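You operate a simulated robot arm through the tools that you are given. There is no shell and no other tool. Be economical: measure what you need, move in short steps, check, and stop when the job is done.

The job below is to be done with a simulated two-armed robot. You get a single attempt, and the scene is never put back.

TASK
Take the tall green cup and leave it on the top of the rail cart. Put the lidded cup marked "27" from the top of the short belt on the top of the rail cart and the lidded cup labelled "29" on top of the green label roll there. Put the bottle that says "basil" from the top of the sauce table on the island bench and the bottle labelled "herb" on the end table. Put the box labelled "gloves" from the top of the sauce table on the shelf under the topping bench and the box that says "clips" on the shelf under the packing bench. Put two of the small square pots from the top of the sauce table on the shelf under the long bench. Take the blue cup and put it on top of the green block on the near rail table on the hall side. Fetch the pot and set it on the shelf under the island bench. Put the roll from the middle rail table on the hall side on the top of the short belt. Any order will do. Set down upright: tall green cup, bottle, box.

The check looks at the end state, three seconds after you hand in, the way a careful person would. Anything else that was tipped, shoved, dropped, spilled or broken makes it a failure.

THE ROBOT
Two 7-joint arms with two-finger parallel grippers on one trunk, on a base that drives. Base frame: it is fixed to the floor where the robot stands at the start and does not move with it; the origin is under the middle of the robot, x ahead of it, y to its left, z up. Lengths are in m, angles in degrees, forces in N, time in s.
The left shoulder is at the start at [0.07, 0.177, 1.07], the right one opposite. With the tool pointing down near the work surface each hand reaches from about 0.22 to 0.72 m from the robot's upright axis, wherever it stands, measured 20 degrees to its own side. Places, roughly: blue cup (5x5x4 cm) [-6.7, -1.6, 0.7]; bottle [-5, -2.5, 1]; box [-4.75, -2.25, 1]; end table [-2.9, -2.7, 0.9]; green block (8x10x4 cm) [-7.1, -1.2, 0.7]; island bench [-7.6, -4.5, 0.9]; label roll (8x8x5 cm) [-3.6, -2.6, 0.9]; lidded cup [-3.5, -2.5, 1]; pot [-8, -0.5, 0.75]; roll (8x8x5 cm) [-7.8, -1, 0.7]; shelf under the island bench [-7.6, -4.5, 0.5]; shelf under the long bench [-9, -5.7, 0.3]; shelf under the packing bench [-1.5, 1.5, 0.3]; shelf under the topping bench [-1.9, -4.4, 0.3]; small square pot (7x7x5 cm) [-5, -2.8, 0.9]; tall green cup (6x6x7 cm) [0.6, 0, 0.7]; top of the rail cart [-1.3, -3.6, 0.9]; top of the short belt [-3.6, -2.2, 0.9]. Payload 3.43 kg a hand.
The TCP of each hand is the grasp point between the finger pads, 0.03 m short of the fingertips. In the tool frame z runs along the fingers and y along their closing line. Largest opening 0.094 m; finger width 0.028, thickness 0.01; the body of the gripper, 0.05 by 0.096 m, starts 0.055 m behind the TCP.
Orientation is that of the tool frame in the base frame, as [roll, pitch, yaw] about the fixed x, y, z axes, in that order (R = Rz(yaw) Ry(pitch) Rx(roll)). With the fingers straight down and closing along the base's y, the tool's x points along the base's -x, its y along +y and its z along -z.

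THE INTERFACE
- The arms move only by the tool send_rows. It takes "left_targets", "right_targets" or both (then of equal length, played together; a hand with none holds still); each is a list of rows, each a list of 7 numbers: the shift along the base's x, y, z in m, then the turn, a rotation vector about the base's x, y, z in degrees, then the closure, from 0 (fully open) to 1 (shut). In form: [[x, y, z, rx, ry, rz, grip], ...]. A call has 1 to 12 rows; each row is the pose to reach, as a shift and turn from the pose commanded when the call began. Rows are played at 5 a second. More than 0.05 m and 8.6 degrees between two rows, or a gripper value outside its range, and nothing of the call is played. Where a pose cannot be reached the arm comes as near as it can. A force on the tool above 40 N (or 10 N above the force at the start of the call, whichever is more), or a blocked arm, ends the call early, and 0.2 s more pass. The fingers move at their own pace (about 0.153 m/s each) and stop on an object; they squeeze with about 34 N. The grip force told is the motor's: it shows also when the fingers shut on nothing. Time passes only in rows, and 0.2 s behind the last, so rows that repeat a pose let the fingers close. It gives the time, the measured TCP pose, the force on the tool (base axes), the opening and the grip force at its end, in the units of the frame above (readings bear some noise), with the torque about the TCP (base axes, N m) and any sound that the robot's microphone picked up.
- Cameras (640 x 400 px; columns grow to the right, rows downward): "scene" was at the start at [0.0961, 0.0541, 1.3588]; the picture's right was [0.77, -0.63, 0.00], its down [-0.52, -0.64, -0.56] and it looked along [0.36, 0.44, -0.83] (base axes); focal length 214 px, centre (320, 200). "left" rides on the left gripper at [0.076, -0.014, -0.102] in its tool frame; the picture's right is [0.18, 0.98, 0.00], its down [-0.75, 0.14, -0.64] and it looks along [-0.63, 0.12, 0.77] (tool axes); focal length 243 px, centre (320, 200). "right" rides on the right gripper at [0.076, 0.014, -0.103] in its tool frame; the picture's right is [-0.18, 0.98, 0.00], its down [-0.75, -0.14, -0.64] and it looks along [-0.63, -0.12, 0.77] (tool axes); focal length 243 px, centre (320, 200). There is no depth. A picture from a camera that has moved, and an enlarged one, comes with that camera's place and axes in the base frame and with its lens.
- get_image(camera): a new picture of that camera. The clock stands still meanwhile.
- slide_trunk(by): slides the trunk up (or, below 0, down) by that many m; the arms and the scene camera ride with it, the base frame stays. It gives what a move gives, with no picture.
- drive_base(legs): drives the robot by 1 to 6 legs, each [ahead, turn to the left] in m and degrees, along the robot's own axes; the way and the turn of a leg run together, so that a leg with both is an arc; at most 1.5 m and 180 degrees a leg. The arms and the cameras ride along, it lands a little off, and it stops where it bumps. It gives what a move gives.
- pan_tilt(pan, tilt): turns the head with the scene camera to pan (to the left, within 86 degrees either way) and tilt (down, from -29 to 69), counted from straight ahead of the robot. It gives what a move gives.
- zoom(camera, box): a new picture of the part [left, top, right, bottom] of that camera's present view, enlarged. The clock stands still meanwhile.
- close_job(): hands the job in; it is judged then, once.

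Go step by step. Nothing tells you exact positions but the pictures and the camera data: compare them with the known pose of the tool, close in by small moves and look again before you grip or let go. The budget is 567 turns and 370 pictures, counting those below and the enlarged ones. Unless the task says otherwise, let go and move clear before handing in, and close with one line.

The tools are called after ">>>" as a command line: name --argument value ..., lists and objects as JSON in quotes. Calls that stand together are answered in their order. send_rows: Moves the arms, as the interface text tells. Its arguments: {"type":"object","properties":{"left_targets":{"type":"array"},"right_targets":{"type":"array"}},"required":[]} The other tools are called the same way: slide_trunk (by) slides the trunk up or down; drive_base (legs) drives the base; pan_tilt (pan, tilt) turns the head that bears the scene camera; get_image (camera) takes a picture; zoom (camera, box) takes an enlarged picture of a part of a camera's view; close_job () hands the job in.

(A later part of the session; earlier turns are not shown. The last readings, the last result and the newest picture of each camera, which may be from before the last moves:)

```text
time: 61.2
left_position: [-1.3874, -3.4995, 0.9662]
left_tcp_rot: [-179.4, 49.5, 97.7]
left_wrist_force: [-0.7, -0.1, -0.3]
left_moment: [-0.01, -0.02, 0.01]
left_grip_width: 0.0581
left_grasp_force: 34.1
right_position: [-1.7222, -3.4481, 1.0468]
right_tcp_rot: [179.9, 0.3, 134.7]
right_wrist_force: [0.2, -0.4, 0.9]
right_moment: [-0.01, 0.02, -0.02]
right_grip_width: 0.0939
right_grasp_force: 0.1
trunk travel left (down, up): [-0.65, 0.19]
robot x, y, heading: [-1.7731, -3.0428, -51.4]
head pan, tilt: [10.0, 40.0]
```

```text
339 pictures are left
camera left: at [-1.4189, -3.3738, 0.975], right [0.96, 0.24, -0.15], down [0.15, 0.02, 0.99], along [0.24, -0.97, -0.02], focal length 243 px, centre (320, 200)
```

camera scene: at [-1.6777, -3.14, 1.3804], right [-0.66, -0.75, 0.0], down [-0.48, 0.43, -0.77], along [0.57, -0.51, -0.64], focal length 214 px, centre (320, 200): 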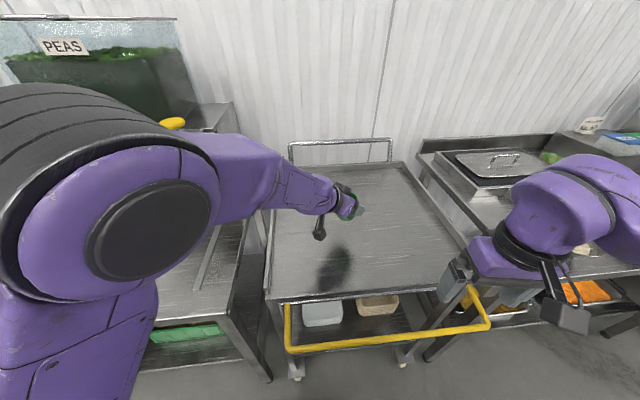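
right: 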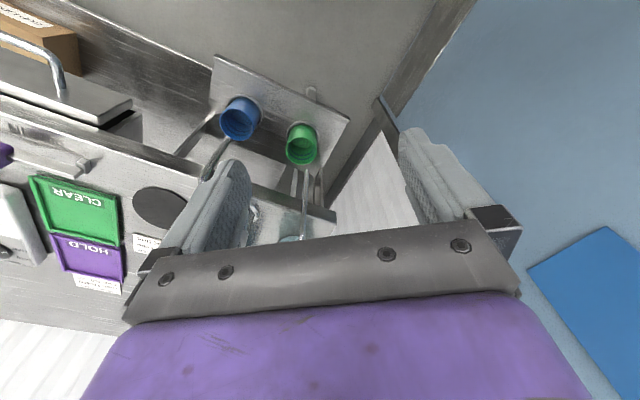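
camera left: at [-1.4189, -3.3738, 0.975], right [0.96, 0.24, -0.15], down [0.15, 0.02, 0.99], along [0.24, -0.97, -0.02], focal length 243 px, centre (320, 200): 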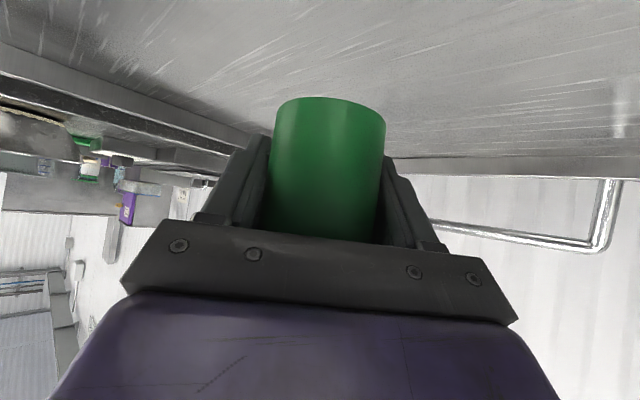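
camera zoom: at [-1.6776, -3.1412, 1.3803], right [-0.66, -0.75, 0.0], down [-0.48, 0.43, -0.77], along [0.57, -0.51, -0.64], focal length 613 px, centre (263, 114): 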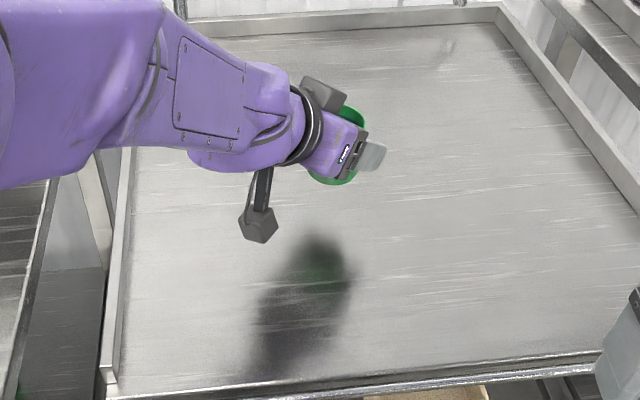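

The cart top is recessed inside a lip; reflection suggests about 3 cm still to go. Going down another 1.5 cm.

>>> send_rows --left_targets '[[0, 0, -0.008, 0, 0, 0, 1], [0, 0, -0.015, 0, 0, 0, 1], [0, 0, -0.015, 0, 0, 0, 1]]'

>>> zoom --camera "scene" --box '[280, 160, 400, 300]'

>>> get_image --camera "left"

```text
time: 62.0
left_position: [-1.3816, -3.4986, 0.9694]
left_tcp_rot: [-177.3, 51.3, 100.2]
left_wrist_force: [0.8, 0.4, -0.9]
left_moment: [0.01, 0.0, 0.0]
left_grip_width: 0.0583
left_grasp_force: 33.8
right_position: [-1.7206, -3.4474, 1.0472]
right_tcp_rot: [179.7, 0.2, 134.7]
right_wrist_force: [0.0, 0.6, -0.5]
right_moment: [0.02, 0.0, -0.01]
right_grip_width: 0.0938
right_grasp_force: 0.0
trunk travel left (down, up): [-0.65, 0.19]
robot x, y, heading: [-1.7721, -3.0459, -51.5]
head pan, tilt: [10.0, 40.0]
```

```text
2.86 times, centred on (340, 230) of scene
camera zoom: at [-1.6776, -3.1412, 1.3803], right [-0.66, -0.75, 0.0], down [-0.48, 0.43, -0.77], along [0.57, -0.51, -0.64], focal length 613 px, centre (263, 114)
```

zoom: 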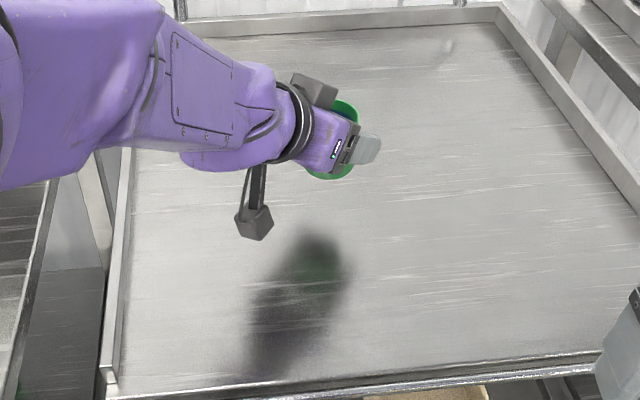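

```text
337 pictures are left
camera left: at [-1.4131, -3.374, 0.9735], right [0.95, 0.25, -0.17], down [0.17, 0.05, 0.98], along [0.26, -0.97, 0.01], focal length 243 px, centre (320, 200)
```

left: 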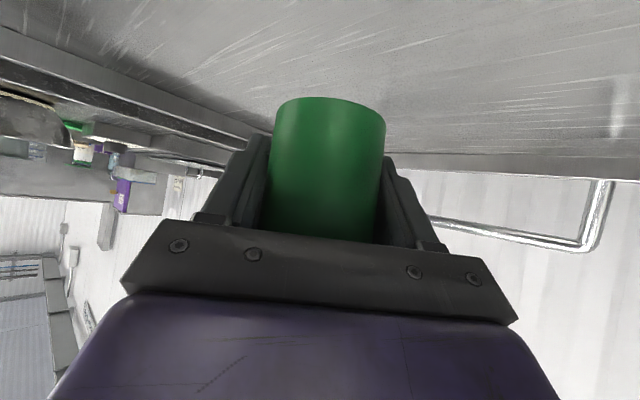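

The arm is at its limit for this pose, so I'll go back up 1.5 cm (to right the cup) and lower with the trunk.

>>> send_rows --left_targets '[[0, 0, 0.012, 0, 0, 0, 1], [0, 0, 0.024, 0, 0, 0, 1], [0, 0, 0.024, 0, 0, 0, 1]]'

>>> slide_trunk --by -0.03

>>> get_image --camera "left"

>>> zoom --camera "scene" --box '[280, 160, 400, 300]'

```text
time: 62.8
left_position: [-1.3896, -3.4973, 0.9746]
left_tcp_rot: [-179.7, 49.2, 97.5]
left_wrist_force: [-0.1, -0.3, -0.3]
left_moment: [0.04, -0.02, 0.0]
left_grip_width: 0.0582
left_grasp_force: 34.2
right_position: [-1.7228, -3.4478, 1.0466]
right_tcp_rot: [179.8, 0.2, 134.7]
right_wrist_force: [1.3, -0.2, 1.3]
right_moment: [0.03, 0.04, -0.02]
right_grip_width: 0.0937
right_grasp_force: 0.0
trunk travel left (down, up): [-0.65, 0.19]
robot x, y, heading: [-1.7722, -3.0419, -51.4]
head pan, tilt: [10.0, 40.0]
```

```text
time: 63.6
left_position: [-1.3887, -3.4974, 0.9458]
left_tcp_rot: [-179.7, 49.3, 97.5]
left_wrist_force: [0.8, 0.3, -0.2]
left_moment: [0.0, 0.01, -0.03]
left_grip_width: 0.058
left_grasp_force: 34.0
right_position: [-1.7219, -3.4473, 1.0164]
right_tcp_rot: [179.8, 0.2, 134.8]
right_wrist_force: [-0.4, 0.3, -0.4]
right_moment: [-0.03, 0.01, -0.01]
right_grip_width: 0.094
right_grasp_force: 0.0
trunk travel left (down, up): [-0.62, 0.22]
robot x, y, heading: [-1.7765, -3.0421, -51.9]
head pan, tilt: [10.0, 40.0]
```

```text
336 pictures are left
camera left: at [-1.4182, -3.3719, 0.9547], right [0.96, 0.24, -0.14], down [0.14, 0.01, 0.99], along [0.24, -0.97, -0.02], focal length 243 px, centre (320, 200)
```

left: 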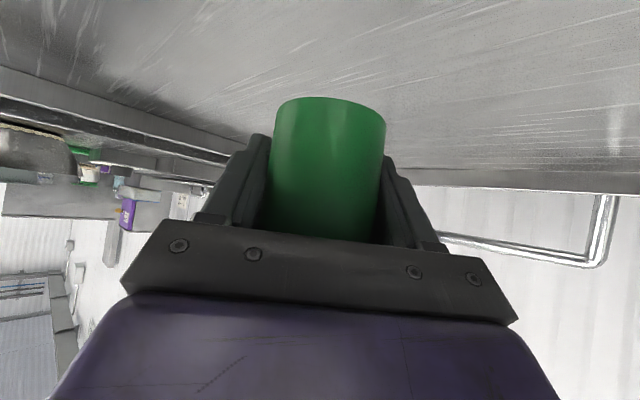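

```text
2.86 times, centred on (340, 230) of scene
camera zoom: at [-1.6778, -3.1407, 1.3503], right [-0.66, -0.75, 0.0], down [-0.48, 0.43, -0.77], along [0.57, -0.51, -0.64], focal length 613 px, centre (263, 114)
```

zoom: 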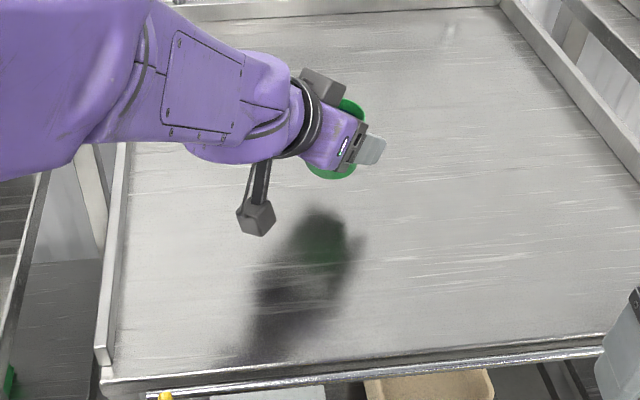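

The reflection gap has halved; about 2 cm remain. Lowering the trunk further.

>>> slide_trunk --by -0.012

>>> zoom --camera "scene" --box '[300, 160, 380, 260]'

```text
time: 64.2
left_position: [-1.388, -3.4974, 0.9331]
left_tcp_rot: [-179.6, 49.4, 97.5]
left_wrist_force: [-0.1, -0.2, -0.8]
left_moment: [0.01, 0.01, -0.03]
left_grip_width: 0.0584
left_grasp_force: 34.3
right_position: [-1.7227, -3.4469, 1.0052]
right_tcp_rot: [179.7, 0.3, 134.7]
right_wrist_force: [0.6, 0.6, -0.3]
right_moment: [-0.02, -0.03, 0.05]
right_grip_width: 0.0939
right_grasp_force: 0.1
trunk travel left (down, up): [-0.608, 0.232]
robot x, y, heading: [-1.7741, -3.0398, -51.3]
head pan, tilt: [10.0, 40.0]
```

```text
4.00 times, centred on (340, 210) of scene
camera zoom: at [-1.6777, -3.1409, 1.3383], right [-0.66, -0.75, 0.0], down [-0.48, 0.43, -0.77], along [0.57, -0.51, -0.64], focal length 858 px, centre (240, 160)
```

zoom: 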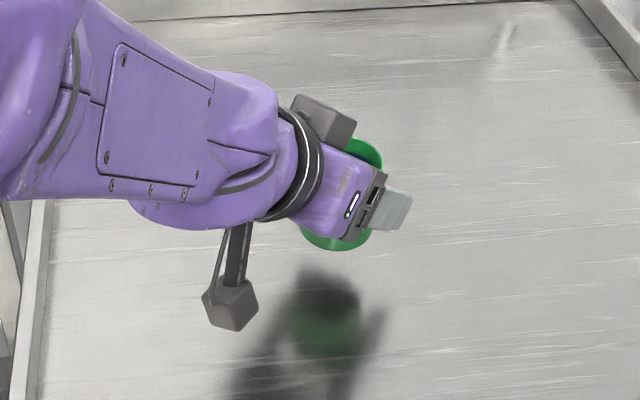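

>>> slide_trunk --by -0.007

>>> zoom --camera "scene" --box '[300, 160, 380, 260]'

>>> get_image --camera "left"

```text
time: 64.7
left_position: [-1.3888, -3.4973, 0.9276]
left_tcp_rot: [-179.6, 49.3, 97.5]
left_wrist_force: [0.1, 0.2, -0.8]
left_moment: [0.0, 0.05, -0.01]
left_grip_width: 0.0584
left_grasp_force: 33.9
right_position: [-1.7217, -3.4466, 0.9975]
right_tcp_rot: [179.7, 0.3, 134.7]
right_wrist_force: [-1.0, 0.3, 0.3]
right_moment: [0.01, 0.01, -0.03]
right_grip_width: 0.0942
right_grasp_force: 0.0
trunk travel left (down, up): [-0.601, 0.239]
robot x, y, heading: [-1.7756, -3.0438, -51.6]
head pan, tilt: [10.0, 40.0]
```

```text
4.00 times, centred on (340, 210) of scene
camera zoom: at [-1.6776, -3.141, 1.3313], right [-0.66, -0.75, 0.0], down [-0.48, 0.43, -0.77], along [0.57, -0.51, -0.64], focal length 858 px, centre (240, 160)
```

zoom: 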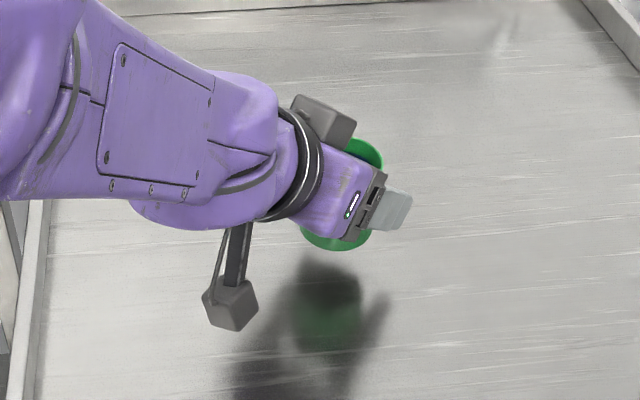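

```text
332 pictures are left
camera left: at [-1.4181, -3.3721, 0.9355], right [0.96, 0.24, -0.14], down [0.14, 0.01, 0.99], along [0.24, -0.97, -0.02], focal length 243 px, centre (320, 200)
```

left: 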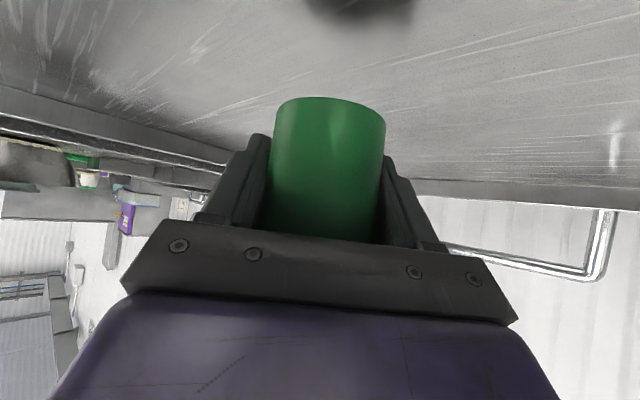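

>>> slide_trunk --by -0.007

>>> get_image --camera "left"

```text
time: 65.3
left_position: [-1.3875, -3.497, 0.9202]
left_tcp_rot: [-179.6, 49.3, 97.6]
left_wrist_force: [0.4, 0.1, -0.1]
left_moment: [0.04, -0.04, 0.03]
left_grip_width: 0.0581
left_grasp_force: 34.2
right_position: [-1.7217, -3.4475, 0.9894]
right_tcp_rot: [179.8, 0.1, 134.5]
right_wrist_force: [-0.6, 0.2, -0.1]
right_moment: [-0.03, 0.01, 0.01]
right_grip_width: 0.094
right_grasp_force: 0.0
trunk travel left (down, up): [-0.594, 0.246]
robot x, y, heading: [-1.7747, -3.0446, -51.5]
head pan, tilt: [10.0, 40.0]
```

```text
331 pictures are left
camera left: at [-1.4181, -3.3721, 0.9285], right [0.96, 0.24, -0.14], down [0.14, 0.01, 0.99], along [0.24, -0.97, -0.02], focal length 243 px, centre (320, 200)
```

left: 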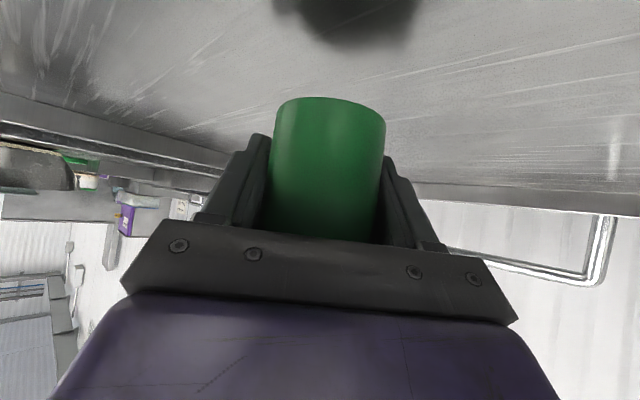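

>>> slide_trunk --by -0.008

>>> get_image --camera "left"

>>> zoom --camera "scene" --box '[300, 160, 380, 260]'

```text
time: 65.9
left_position: [-1.3885, -3.4975, 0.9108]
left_tcp_rot: [-179.7, 49.3, 97.5]
left_wrist_force: [-0.4, -0.6, 0.2]
left_moment: [0.05, -0.02, 0.01]
left_grip_width: 0.0586
left_grasp_force: 34.2
right_position: [-1.7227, -3.4482, 0.9835]
right_tcp_rot: [179.8, 0.3, 134.7]
right_wrist_force: [0.1, 0.1, -0.1]
right_moment: [0.0, 0.0, 0.0]
right_grip_width: 0.094
right_grasp_force: 0.1
trunk travel left (down, up): [-0.586, 0.254]
robot x, y, heading: [-1.7718, -3.0419, -51.7]
head pan, tilt: [10.0, 40.0]
```

```text
330 pictures are left
camera left: at [-1.4181, -3.3721, 0.9205], right [0.96, 0.24, -0.14], down [0.14, 0.01, 0.99], along [0.24, -0.97, -0.02], focal length 243 px, centre (320, 200)
```

left: 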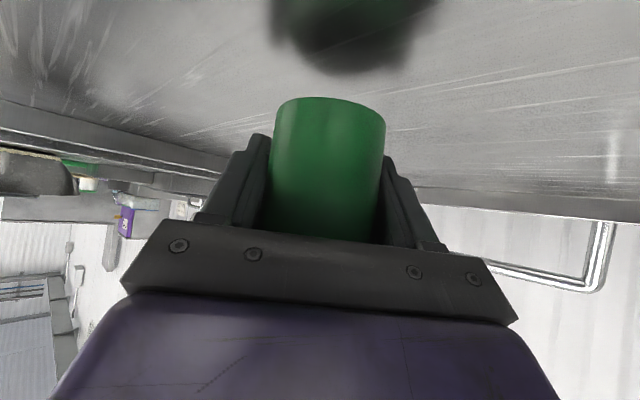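

```text
4.00 times, centred on (340, 210) of scene
camera zoom: at [-1.6776, -3.141, 1.3163], right [-0.66, -0.75, 0.0], down [-0.48, 0.43, -0.77], along [0.57, -0.51, -0.64], focal length 858 px, centre (240, 160)
```

zoom: 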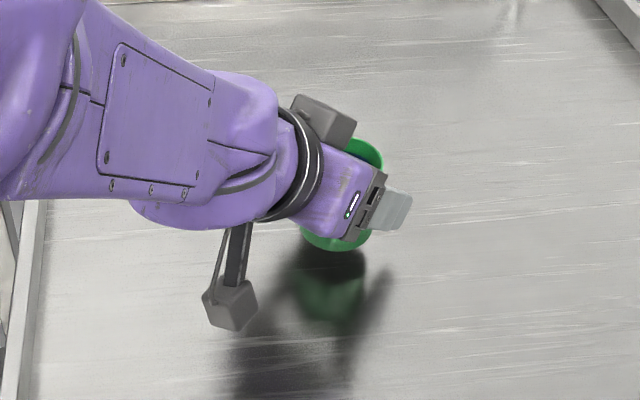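

Only about 6 mm remain by the reflection. Nearly there.

>>> slide_trunk --by -0.005

>>> get_image --camera "left"

```text
time: 66.4
left_position: [-1.388, -3.4986, 0.9072]
left_tcp_rot: [-179.6, 49.3, 97.5]
left_wrist_force: [0.7, 0.5, -0.6]
left_moment: [0.01, 0.0, 0.02]
left_grip_width: 0.0584
left_grasp_force: 33.9
right_position: [-1.722, -3.4482, 0.9774]
right_tcp_rot: [179.8, 0.2, 134.6]
right_wrist_force: [-0.2, 0.4, 0.9]
right_moment: [0.02, -0.01, 0.02]
right_grip_width: 0.0939
right_grasp_force: 0.1
trunk travel left (down, up): [-0.581, 0.259]
robot x, y, heading: [-1.7696, -3.0433, -51.9]
head pan, tilt: [10.0, 40.0]
```

```text
328 pictures are left
camera left: at [-1.4181, -3.3722, 0.9155], right [0.96, 0.24, -0.14], down [0.14, 0.01, 0.99], along [0.24, -0.97, -0.02], focal length 243 px, centre (320, 200)
```

left: 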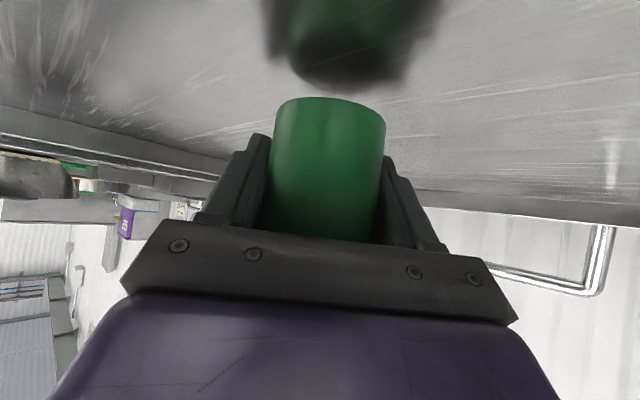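

>>> slide_trunk --by -0.004

>>> zoom --camera "left" --box '[220, 20, 440, 160]'

```text
time: 66.9
left_position: [-1.3878, -3.4971, 0.9018]
left_tcp_rot: [-179.6, 49.2, 97.5]
left_wrist_force: [0.0, 0.3, -1.0]
left_moment: [-0.02, -0.03, -0.03]
left_grip_width: 0.0584
left_grasp_force: 33.9
right_position: [-1.7214, -3.4478, 0.9747]
right_tcp_rot: [179.8, 0.1, 134.7]
right_wrist_force: [0.8, -0.1, 0.0]
right_moment: [0.01, 0.01, -0.01]
right_grip_width: 0.0942
right_grasp_force: 0.0
trunk travel left (down, up): [-0.577, 0.263]
robot x, y, heading: [-1.7745, -3.0453, -51.9]
head pan, tilt: [10.0, 40.0]
```

```text
2.86 times, centred on (330, 90) of left
camera zoom: at [-1.418, -3.3722, 0.9115], right [0.96, 0.24, -0.14], down [0.14, 0.01, 0.99], along [0.24, -0.97, -0.02], focal length 693 px, centre (291, 514)
```

zoom: 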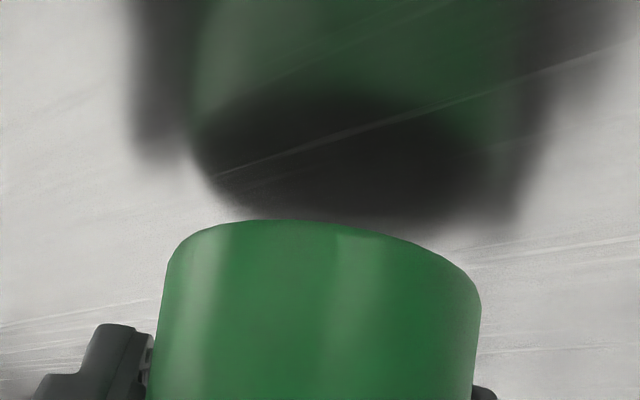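

>>> slide_trunk --by -0.005

>>> zoom --camera "left" --box '[220, 20, 440, 160]'

```text
time: 67.5
left_position: [-1.3876, -3.4965, 0.8973]
left_tcp_rot: [-179.6, 49.2, 97.5]
left_wrist_force: [0.0, -0.4, -0.7]
left_moment: [0.0, -0.04, 0.0]
left_grip_width: 0.0584
left_grasp_force: 33.6
right_position: [-1.7232, -3.4477, 0.9692]
right_tcp_rot: [179.8, 0.1, 134.8]
right_wrist_force: [-0.7, 0.8, -0.7]
right_moment: [0.0, -0.01, -0.02]
right_grip_width: 0.0941
right_grasp_force: 0.1
trunk travel left (down, up): [-0.572, 0.268]
robot x, y, heading: [-1.7729, -3.0441, -51.5]
head pan, tilt: [10.0, 40.0]
```

```text
2.86 times, centred on (330, 90) of left
camera zoom: at [-1.418, -3.3722, 0.9065], right [0.96, 0.24, -0.14], down [0.14, 0.01, 0.99], along [0.24, -0.97, -0.02], focal length 693 px, centre (291, 514)
```

zoom: 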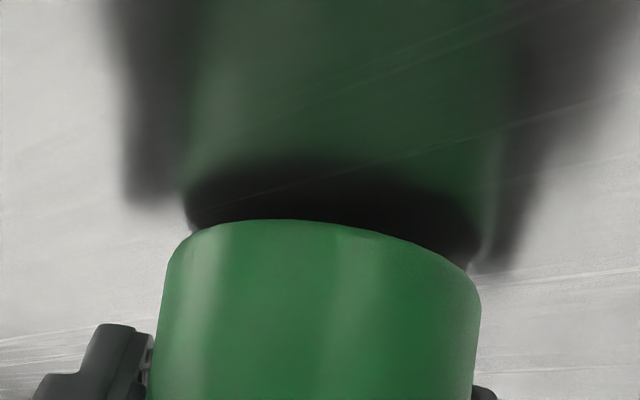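

About 4 mm left; lowering that amount.

>>> slide_trunk --by -0.004

>>> zoom --camera "left" --box '[220, 20, 440, 160]'

```text
time: 68.0
left_position: [-1.3884, -3.4965, 0.8928]
left_tcp_rot: [-179.6, 49.3, 97.6]
left_wrist_force: [0.4, -0.6, 0.3]
left_moment: [0.0, 0.02, 0.0]
left_grip_width: 0.0582
left_grasp_force: 34.2
right_position: [-1.7219, -3.4462, 0.9646]
right_tcp_rot: [179.8, 0.3, 134.7]
right_wrist_force: [0.5, 0.6, 0.6]
right_moment: [-0.02, 0.01, 0.0]
right_grip_width: 0.0941
right_grasp_force: 0.2
trunk travel left (down, up): [-0.568, 0.272]
robot x, y, heading: [-1.773, -3.0455, -51.6]
head pan, tilt: [10.0, 40.0]
```

```text
2.86 times, centred on (330, 90) of left
camera zoom: at [-1.4181, -3.3722, 0.9025], right [0.96, 0.24, -0.14], down [0.14, 0.01, 0.99], along [0.24, -0.97, -0.02], focal length 693 px, centre (291, 514)
```

zoom: 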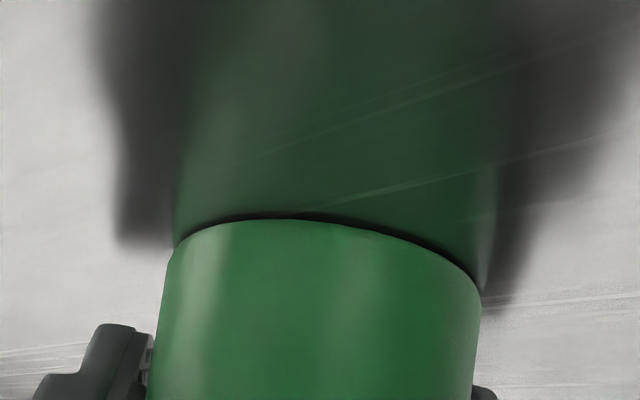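

Contact within a millimetre. Releasing and retreating along the tool axis.

>>> send_rows --left_targets '[[0, 0, 0, 0, 0, 0, 0.6], [0, 0, 0, 0, 0, 0, 0], [0, 0, 0, 0, 0, 0, 0], [-0.004, 0.027, 0.024, 0, 0, 0, 0], [-0.008, 0.058, 0.05, 0, 0, 0, 0], [-0.012, 0.089, 0.077, 0, 0, 0, 0], [-0.016, 0.12, 0.105, 0, 0, 0, 0]]'

>>> zoom --camera "scene" --box '[260, 120, 460, 280]'

>>> get_image --camera "left"

```text
time: 69.6
left_position: [-1.4029, -3.3732, 0.9995]
left_tcp_rot: [-179.4, 49.5, 97.6]
left_wrist_force: [1.0, 0.0, -1.3]
left_moment: [-0.03, 0.04, -0.02]
left_grip_width: 0.0939
left_grasp_force: 0.1
left hand out of reach, approached as far as the arm can: row 6
right_position: [-1.7198, -3.444, 0.9658]
right_tcp_rot: [-180.0, 0.3, 134.8]
right_wrist_force: [-0.9, 1.0, -0.6]
right_moment: [-0.09, 0.0, -0.01]
right_grip_width: 0.094
right_grasp_force: 0.0
trunk travel left (down, up): [-0.568, 0.272]
robot x, y, heading: [-1.7745, -3.0438, -51.6]
head pan, tilt: [10.0, 40.0]
```

```text
2.50 times, centred on (360, 200) of scene
camera zoom: at [-1.675, -3.136, 1.2985], right [-0.66, -0.75, 0.0], down [-0.48, 0.42, -0.77], along [0.57, -0.51, -0.64], focal length 536 px, centre (220, 200)
```

zoom: 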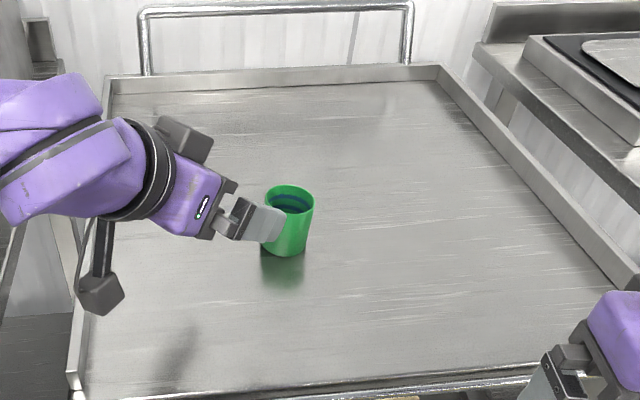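

```text
323 pictures are left
camera left: at [-1.4321, -3.2484, 1.0076], right [0.96, 0.24, -0.15], down [0.15, 0.02, 0.99], along [0.24, -0.97, -0.02], focal length 243 px, centre (320, 200)
```

left: 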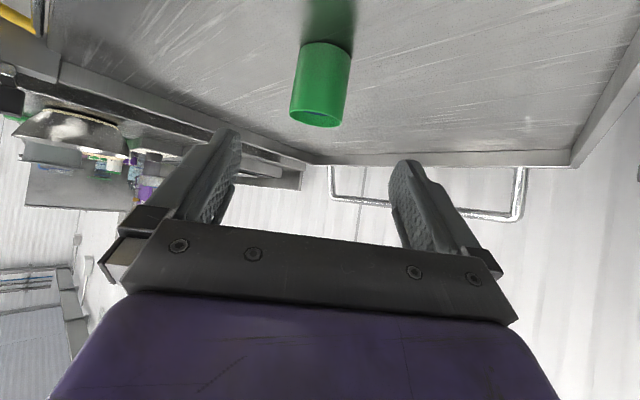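

The green cup stands upright on the cart. Now I'll raise the trunk, straighten the left hand and look towards the short belt.

>>> slide_trunk --by 0.14

>>> send_rows --left_targets '[[0, 0.02, 0.0, 6.6, 2.8, 4.1, 0], [0, 0.045, 0.0, 13.1, 5.6, 8.3, 0], [0, 0.07, 0.0, 19.7, 8.4, 12.4, 0], [0, 0.1, 0.0, 26.3, 11.2, 16.6, 0], [0, 0.13, 0.0, 32.9, 14, 20.7, 0], [0, 0.155, 0.0, 39.4, 16.8, 24.9, 0], [0, 0.18, 0.0, 46, 19.6, 29, 0]]'

>>> pan_tilt --pan -85 --tilt 30

>>> get_image --camera "scene"

```text
time: 71.3
left_position: [-1.4029, -3.3768, 1.1385]
left_tcp_rot: [-179.6, 49.3, 97.4]
left_wrist_force: [-0.7, -0.4, -1.4]
left_moment: [0.01, 0.0, 0.02]
left_grip_width: 0.0942
left_grasp_force: 0.1
right_position: [-1.7226, -3.4464, 1.1048]
right_tcp_rot: [179.9, 0.1, 134.7]
right_wrist_force: [0.3, -0.1, -0.1]
right_moment: [-0.01, -0.04, 0.0]
right_grip_width: 0.0938
right_grasp_force: 0.1
trunk travel left (down, up): [-0.708, 0.132]
robot x, y, heading: [-1.7729, -3.0411, -51.6]
head pan, tilt: [10.0, 40.0]
```

```text
time: 72.9
left_position: [-1.4038, -3.1984, 1.1411]
left_tcp_rot: [-179.5, -0.3, 128.5]
left_wrist_force: [0.3, 0.6, 0.0]
left_moment: [-0.01, -0.02, -0.03]
left_grip_width: 0.094
left_grasp_force: 0.1
right_position: [-1.7218, -3.4466, 1.1045]
right_tcp_rot: [179.8, 0.2, 134.7]
right_wrist_force: [-0.8, -0.2, -0.6]
right_moment: [0.01, 0.03, 0.01]
right_grip_width: 0.094
right_grasp_force: 0.0
trunk travel left (down, up): [-0.708, 0.132]
robot x, y, heading: [-1.7765, -3.0416, -51.6]
head pan, tilt: [10.0, 40.0]
```

```text
time: 74.6
left_position: [-1.4049, -3.1997, 1.1383]
left_tcp_rot: [-179.5, -0.1, 128.6]
left_wrist_force: [-0.8, -0.7, 0.4]
left_moment: [0.01, -0.01, 0.04]
left_grip_width: 0.0941
left_grasp_force: 0.0
right_position: [-1.7219, -3.4474, 1.1052]
right_tcp_rot: [179.8, 0.2, 134.7]
right_wrist_force: [0.0, -0.3, -0.1]
right_moment: [-0.03, 0.04, 0.02]
right_grip_width: 0.0938
right_grasp_force: 0.1
trunk travel left (down, up): [-0.708, 0.132]
robot x, y, heading: [-1.7678, -3.0446, -51.5]
head pan, tilt: [-85.0, 30.0]
```

```text
322 pictures are left
camera scene: at [-1.8067, -3.1468, 1.4537], right [-0.69, 0.73, 0.0], down [0.36, 0.34, -0.87], along [-0.63, -0.6, -0.5], focal length 214 px, centre (320, 200)
```

scene: 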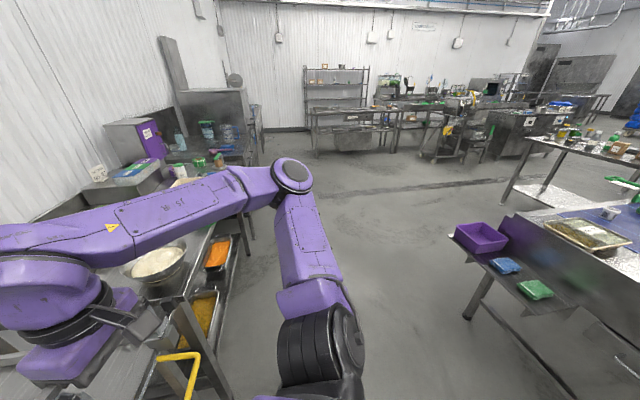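

The belt complex is to the right. I'll back off a bit and turn right towards the end table.

>>> drive_base --legs '[[-0.3, 0], [0, -65]]'

>>> pan_tilt --pan -50 --tilt 35

>>> get_image --camera "scene"

>>> pan_tilt --pan -85 --tilt 25

>>> get_image --camera "scene"

```text
time: 79.5
left_position: [-1.9496, -3.2088, 1.1414]
left_tcp_rot: [-179.5, -0.1, 62.4]
left_wrist_force: [-0.5, -1.1, -0.6]
left_moment: [0.0, 0.01, -0.01]
left_grip_width: 0.0941
left_grasp_force: 0.1
right_position: [-2.3067, -3.0212, 1.1049]
right_tcp_rot: [179.9, 0.1, 68.7]
right_wrist_force: [-0.3, 0.5, 0.9]
right_moment: [0.01, 0.02, -0.01]
right_grip_width: 0.0941
right_grasp_force: 0.1
trunk travel left (down, up): [-0.708, 0.132]
robot x, y, heading: [-1.9601, -2.8078, -117.5]
head pan, tilt: [-85.0, 30.0]
```

```text
time: 80.5
left_position: [-1.9496, -3.2094, 1.1398]
left_tcp_rot: [-179.5, -0.1, 62.5]
left_wrist_force: [-0.5, 0.0, -0.6]
left_moment: [-0.02, -0.01, 0.02]
left_grip_width: 0.094
left_grasp_force: 0.1
right_position: [-2.306, -3.0208, 1.1046]
right_tcp_rot: [179.8, 0.3, 68.7]
right_wrist_force: [-0.3, -0.2, -0.3]
right_moment: [0.02, -0.05, 0.04]
right_grip_width: 0.0939
right_grasp_force: 0.0
trunk travel left (down, up): [-0.708, 0.132]
robot x, y, heading: [-1.9553, -2.8137, -117.3]
head pan, tilt: [-50.0, 35.0]
```

```text
321 pictures are left
camera scene: at [-2.0665, -2.8745, 1.4459], right [-0.21, 0.98, 0.0], down [0.56, 0.12, -0.82], along [-0.8, -0.18, -0.57], focal length 214 px, centre (320, 200)
```

scene: 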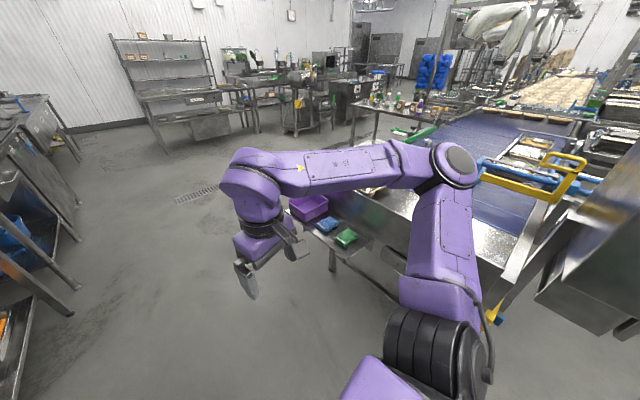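

```text
time: 81.5
left_position: [-1.9499, -3.2097, 1.1402]
left_tcp_rot: [-179.5, -0.1, 62.6]
left_wrist_force: [-0.3, -0.5, 0.7]
left_moment: [-0.02, 0.03, -0.02]
left_grip_width: 0.094
left_grasp_force: 0.0
right_position: [-2.3076, -3.0215, 1.1046]
right_tcp_rot: [179.9, 0.3, 68.7]
right_wrist_force: [0.5, 0.1, -0.3]
right_moment: [-0.01, 0.01, 0.0]
right_grip_width: 0.0942
right_grasp_force: 0.0
trunk travel left (down, up): [-0.708, 0.132]
robot x, y, heading: [-1.9528, -2.8085, -117.6]
head pan, tilt: [-85.0, 25.0]
```

```text
320 pictures are left
camera scene: at [-2.0657, -2.8204, 1.4616], right [0.38, 0.92, 0.0], down [0.39, -0.16, -0.91], along [-0.84, 0.35, -0.42], focal length 214 px, centre (320, 200)
```

scene: 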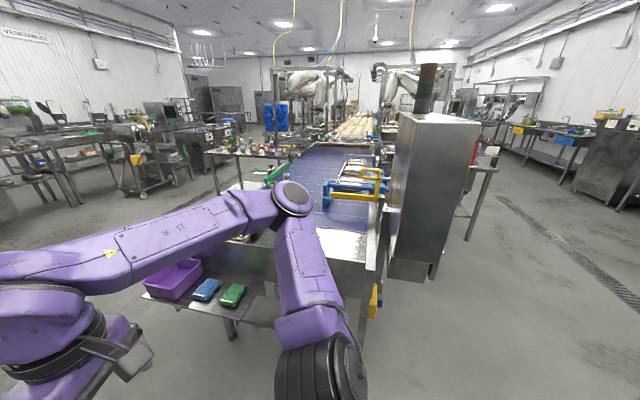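

The wide blue belt is the "short belt", with cups on its far-left side and the sauce table beyond. I'll go around the end of it along the aisle.

>>> drive_base --legs '[[1.5, -4], [0, -88]]'

>>> pan_tilt --pan -20 --tilt 25

>>> get_image --camera "scene"

>>> pan_tilt --pan -70 --tilt 35

>>> get_image --camera "scene"

```text
time: 92.8
left_position: [-3.1487, -4.1073, 1.1382]
left_tcp_rot: [-179.4, -0.1, -31.1]
left_wrist_force: [0.4, -0.4, 0.3]
left_moment: [0.03, -0.01, -0.01]
left_grip_width: 0.094
left_grasp_force: 0.1
right_position: [-2.9363, -3.7632, 1.1048]
right_tcp_rot: [179.9, 0.2, -24.9]
right_wrist_force: [1.0, 0.5, 0.6]
right_moment: [0.02, 0.01, -0.02]
right_grip_width: 0.0939
right_grasp_force: 0.0
trunk travel left (down, up): [-0.708, 0.132]
robot x, y, heading: [-2.7511, -4.1243, 148.7]
head pan, tilt: [-85.0, 25.0]
```

```text
time: 94.2
left_position: [-3.1475, -4.1092, 1.1394]
left_tcp_rot: [-179.4, -0.1, -31.1]
left_wrist_force: [-0.5, -0.2, 0.0]
left_moment: [0.0, 0.0, 0.01]
left_grip_width: 0.0939
left_grasp_force: 0.1
right_position: [-2.9363, -3.7635, 1.1046]
right_tcp_rot: [179.8, 0.2, -25.0]
right_wrist_force: [-0.3, 0.3, -0.4]
right_moment: [-0.02, -0.02, -0.01]
right_grip_width: 0.0939
right_grasp_force: 0.0
trunk travel left (down, up): [-0.708, 0.132]
robot x, y, heading: [-2.7481, -4.1253, 148.6]
head pan, tilt: [-20.0, 25.0]
```

```text
319 pictures are left
camera scene: at [-2.8481, -4.0282, 1.4616], right [0.78, 0.63, 0.0], down [0.26, -0.33, -0.91], along [-0.57, 0.71, -0.42], focal length 214 px, centre (320, 200)
```

scene: 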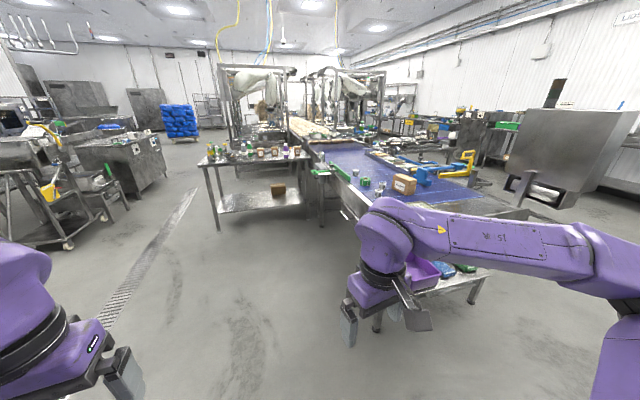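

```text
time: 95.3
left_position: [-3.1487, -4.1094, 1.1395]
left_tcp_rot: [-179.6, -0.1, -31.1]
left_wrist_force: [-0.5, 0.1, -0.1]
left_moment: [0.0, 0.01, -0.01]
left_grip_width: 0.0938
left_grasp_force: 0.1
right_position: [-2.9371, -3.7645, 1.1046]
right_tcp_rot: [179.7, 0.2, -24.9]
right_wrist_force: [0.2, -0.2, 0.5]
right_moment: [-0.04, 0.02, 0.04]
right_grip_width: 0.0938
right_grasp_force: 0.1
trunk travel left (down, up): [-0.708, 0.132]
robot x, y, heading: [-2.7458, -4.1239, 148.7]
head pan, tilt: [-70.0, 35.0]
```

```text
318 pictures are left
camera scene: at [-2.7734, -4.0136, 1.4459], right [0.98, -0.19, 0.0], down [-0.11, -0.56, -0.82], along [0.16, 0.8, -0.57], focal length 214 px, centre (320, 200)
```

scene: 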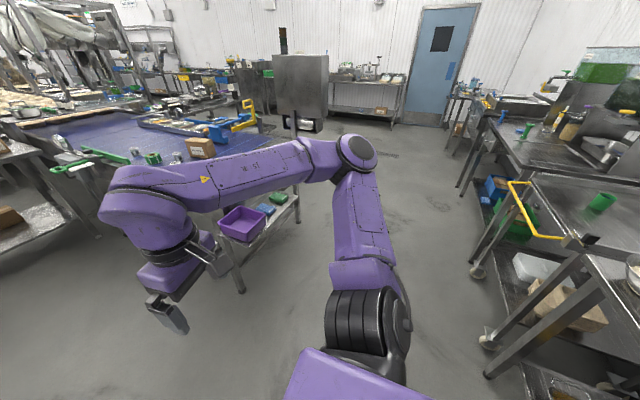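

Zooming towards the belt to identify the cups, roll and labels.

>>> pan_tilt --pan -20 --tilt 25

>>> zoom --camera "scene" --box '[190, 120, 430, 270]'

```text
time: 96.5
left_position: [-3.1473, -4.108, 1.1397]
left_tcp_rot: [-179.5, 0.0, -31.1]
left_wrist_force: [-0.6, -0.1, 0.0]
left_moment: [0.0, -0.04, 0.01]
left_grip_width: 0.0941
left_grasp_force: 0.1
right_position: [-2.9363, -3.7649, 1.1047]
right_tcp_rot: [179.8, 0.2, -24.9]
right_wrist_force: [-0.3, -0.5, -0.4]
right_moment: [-0.02, 0.02, 0.01]
right_grip_width: 0.0941
right_grasp_force: 0.0
trunk travel left (down, up): [-0.708, 0.132]
robot x, y, heading: [-2.7484, -4.1253, 148.5]
head pan, tilt: [-20.0, 25.0]
```

```text
2.67 times, centred on (310, 195) of scene
camera zoom: at [-2.8481, -4.0282, 1.4616], right [0.78, 0.63, 0.0], down [0.27, -0.33, -0.91], along [-0.57, 0.71, -0.42], focal length 572 px, centre (347, 213)
```

zoom: 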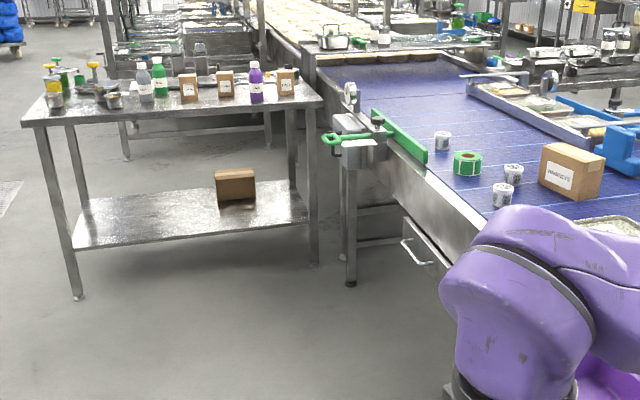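

I can see three lidded cups and the green label roll on the belt, and the sauce table beside it. Driving to a spot between them.

>>> drive_base --legs '[[0, -9.5], [1.45, 0], [0, -84]]'

>>> pan_tilt --pan 0 --tilt 45

>>> get_image --camera "scene"

```text
time: 107.8
left_position: [-3.8093, -2.8135, 1.1393]
left_tcp_rot: [-179.5, -0.2, -122.6]
left_wrist_force: [-0.7, -0.9, -0.3]
left_moment: [0.02, -0.02, -0.02]
left_grip_width: 0.0943
left_grasp_force: 0.0
right_position: [-3.4709, -3.0327, 1.1046]
right_tcp_rot: [179.7, 0.2, -116.3]
right_wrist_force: [-0.7, 0.4, -0.6]
right_moment: [0.01, 0.0, -0.01]
right_grip_width: 0.0939
right_grasp_force: 0.0
trunk travel left (down, up): [-0.708, 0.132]
robot x, y, heading: [-3.836, -3.2111, 57.4]
head pan, tilt: [-20.0, 25.0]
```

```text
time: 108.7
left_position: [-3.8096, -2.8122, 1.1393]
left_tcp_rot: [-179.5, -0.1, -122.5]
left_wrist_force: [-0.3, -0.7, 0.3]
left_moment: [-0.01, -0.04, 0.01]
left_grip_width: 0.0943
left_grasp_force: 0.0
right_position: [-3.4708, -3.0332, 1.1049]
right_tcp_rot: [179.8, 0.2, -116.1]
right_wrist_force: [-0.4, -0.2, 0.0]
right_moment: [0.02, -0.01, 0.0]
right_grip_width: 0.0939
right_grasp_force: 0.0
trunk travel left (down, up): [-0.708, 0.132]
robot x, y, heading: [-3.8367, -3.2149, 57.4]
head pan, tilt: [0.0, 45.0]
```

```text
316 pictures are left
camera scene: at [-3.7649, -3.1031, 1.4311], right [0.84, -0.54, 0.0], down [-0.38, -0.59, -0.71], along [0.38, 0.6, -0.71], focal length 214 px, centre (320, 200)
```

scene: 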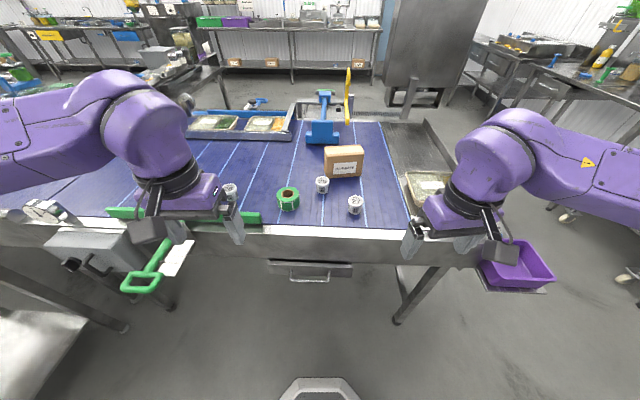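

The end table is the steel plate at the right end of the belt. Zooming into the cups for the labels.

>>> zoom --camera "scene" --box '[200, 140, 400, 240]'

>>> zoom --camera "scene" --box '[300, 165, 380, 225]'

```text
3.20 times, centred on (300, 190) of scene
camera zoom: at [-3.7649, -3.1031, 1.4311], right [0.84, -0.54, 0.0], down [-0.38, -0.59, -0.71], along [0.38, 0.6, -0.71], focal length 686 px, centre (384, 232)
```

zoom: 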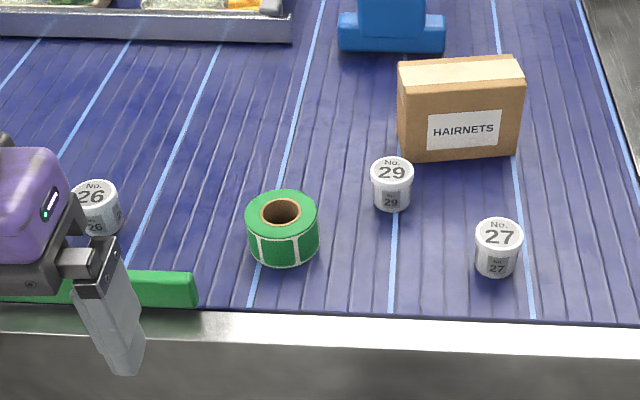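

```text
6.67 times, centred on (340, 195) of scene
camera zoom: at [-3.7649, -3.1031, 1.4311], right [0.84, -0.54, 0.0], down [-0.38, -0.59, -0.71], along [0.38, 0.6, -0.71], focal length 1430 px, centre (187, 233)
```

zoom: 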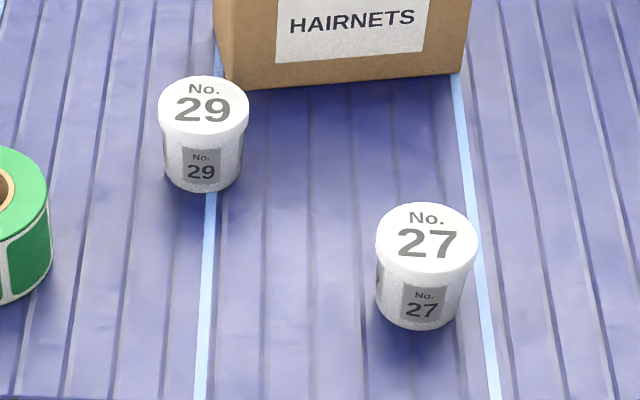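

Cups 27 and 29 are identified (29 beside the HAIRNETS box, 27 nearer). Moving 0.12 m closer and bringing the right hand over cup 29.

>>> drive_base --legs '[[0.12, 0]]'

>>> get_image --camera "right"

>>> get_image --camera "scene"

```text
time: 109.9
left_position: [-3.7437, -2.7116, 1.1399]
left_tcp_rot: [-179.5, 0.1, -122.7]
left_wrist_force: [0.7, -0.3, -0.1]
left_moment: [-0.01, 0.01, 0.02]
left_grip_width: 0.0937
left_grasp_force: 0.0
right_position: [-3.4052, -2.931, 1.104]
right_tcp_rot: [179.8, 0.3, -116.5]
right_wrist_force: [0.7, 0.1, 0.3]
right_moment: [0.0, 0.02, 0.0]
right_grip_width: 0.094
right_grasp_force: 0.0
trunk travel left (down, up): [-0.708, 0.132]
robot x, y, heading: [-3.7704, -3.1074, 57.4]
head pan, tilt: [0.0, 45.0]
```

```text
313 pictures are left
camera right: at [-3.4524, -2.9928, 1.2075], right [-0.8, 0.6, 0.0], down [0.46, 0.61, 0.65], along [0.39, 0.52, -0.76], focal length 243 px, centre (320, 200)
```

right: 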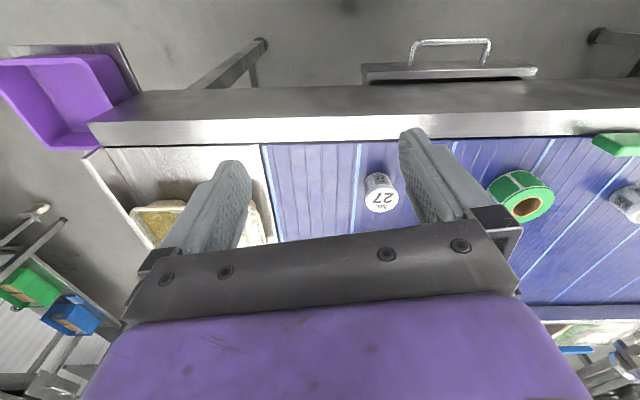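

```text
312 pictures are left
camera scene: at [-3.6987, -3.0002, 1.4312], right [0.84, -0.54, 0.0], down [-0.38, -0.59, -0.71], along [0.38, 0.6, -0.71], focal length 214 px, centre (320, 200)
```

scene: 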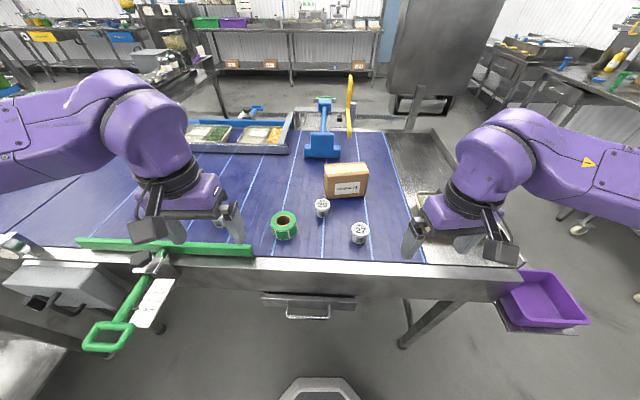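

Cup 29's lid is near (-3.408, -2.556, 0.885). Moving the right hand above it.

>>> send_rows --right_targets '[[0, 0.047, 0, 0, 0, -1, 0], [0, 0.094, 0, 0, 0, -2, 0], [0, 0.141, -0.01, 0, 0, -3, 0], [0, 0.188, -0.02, 0, 0, -4, 0], [0, 0.235, -0.03, 0, 0, -5, 0], [0, 0.282, -0.04, 0, 0, -6, 0], [0, 0.329, -0.055, 0, 0, -6, 0], [-0.003, 0.375, -0.07, 0, 0, -6, 0], [-0.003, 0.375, -0.07, 0, 0, -6, 0]]'

>>> get_image --camera "right"

>>> zoom --camera "scene" --box '[240, 120, 440, 280]'

```text
time: 111.9
left_position: [-3.742, -2.7093, 1.1397]
left_tcp_rot: [-179.5, -0.1, -122.7]
left_wrist_force: [-0.1, -0.5, 0.4]
left_moment: [-0.02, 0.01, -0.01]
left_grip_width: 0.0941
left_grasp_force: 0.1
right_position: [-3.4077, -2.6235, 1.0546]
right_tcp_rot: [179.9, 0.3, -122.4]
right_wrist_force: [0.0, 0.5, 0.2]
right_moment: [-0.03, -0.02, 0.01]
right_grip_width: 0.0939
right_grasp_force: 0.1
right hand out of reach, approached as far as the arm can: row 7, 8, 9
trunk travel left (down, up): [-0.708, 0.132]
robot x, y, heading: [-3.7711, -3.1068, 57.2]
head pan, tilt: [0.0, 45.0]
```

```text
311 pictures are left
camera right: at [-3.4607, -2.6804, 1.1576], right [-0.73, 0.68, 0.0], down [0.52, 0.56, 0.64], along [0.44, 0.47, -0.77], focal length 243 px, centre (320, 200)
```

right: 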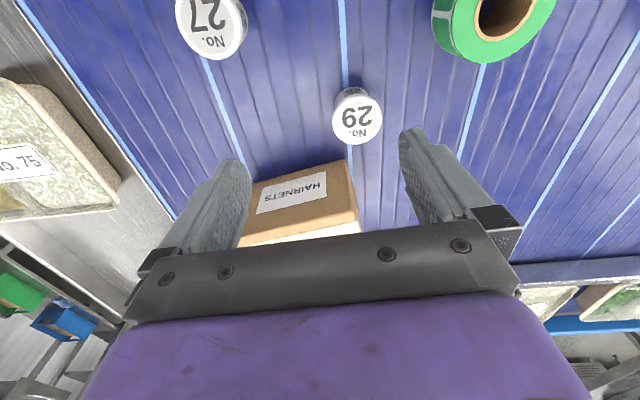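

```text
2.50 times, centred on (340, 200) of scene
camera zoom: at [-3.6985, -2.9981, 1.431], right [0.84, -0.54, 0.0], down [-0.38, -0.6, -0.71], along [0.38, 0.59, -0.71], focal length 536 px, centre (270, 200)
```

zoom: 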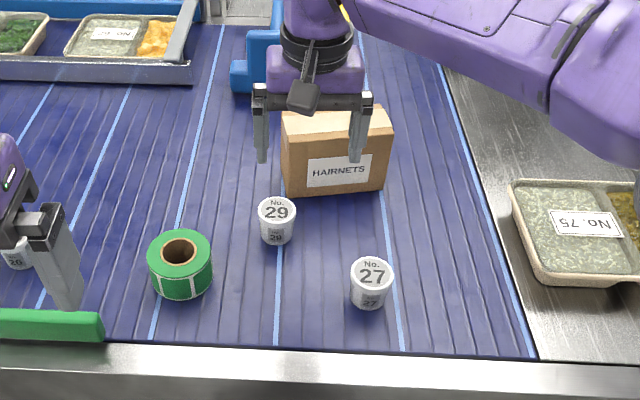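

Cup 29 is at about (-3.420, -2.583) with its lid at z≈0.91. The hand was at its reach limit high up; I'll come lower, then align.

>>> send_rows --right_targets '[[-0.006, -0.014, -0.03, 0, 0, 0, 0], [-0.012, -0.027, -0.06, 0, 0, 0, 0], [-0.012, -0.027, -0.06, 0, 0, 0, 0]]'

>>> get_image --camera "right"

```text
time: 112.7
left_position: [-3.7416, -2.7086, 1.1397]
left_tcp_rot: [-179.5, 0.0, -122.7]
left_wrist_force: [0.7, 0.0, 0.2]
left_moment: [-0.01, 0.01, 0.01]
left_grip_width: 0.0942
left_grasp_force: 0.1
right_position: [-3.4173, -2.6476, 0.9963]
right_tcp_rot: [179.8, 0.2, -122.4]
right_wrist_force: [0.1, 0.3, -0.6]
right_moment: [0.04, -0.03, 0.02]
right_grip_width: 0.0941
right_grasp_force: 0.0
trunk travel left (down, up): [-0.708, 0.132]
robot x, y, heading: [-3.7737, -3.1055, 57.4]
head pan, tilt: [0.0, 45.0]
```

```text
309 pictures are left
camera right: at [-3.4724, -2.705, 1.0993], right [-0.73, 0.68, 0.0], down [0.52, 0.56, 0.64], along [0.44, 0.47, -0.76], focal length 243 px, centre (320, 200)
```

right: 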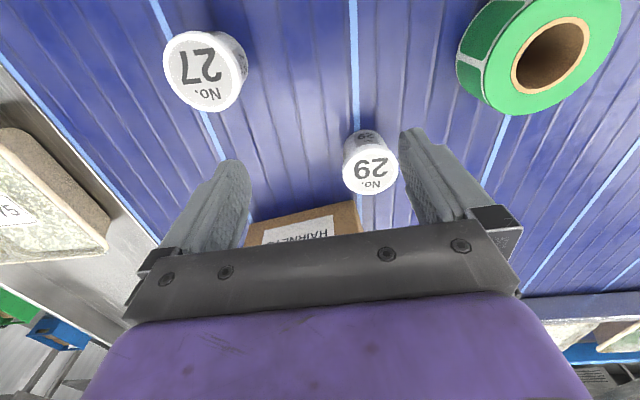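

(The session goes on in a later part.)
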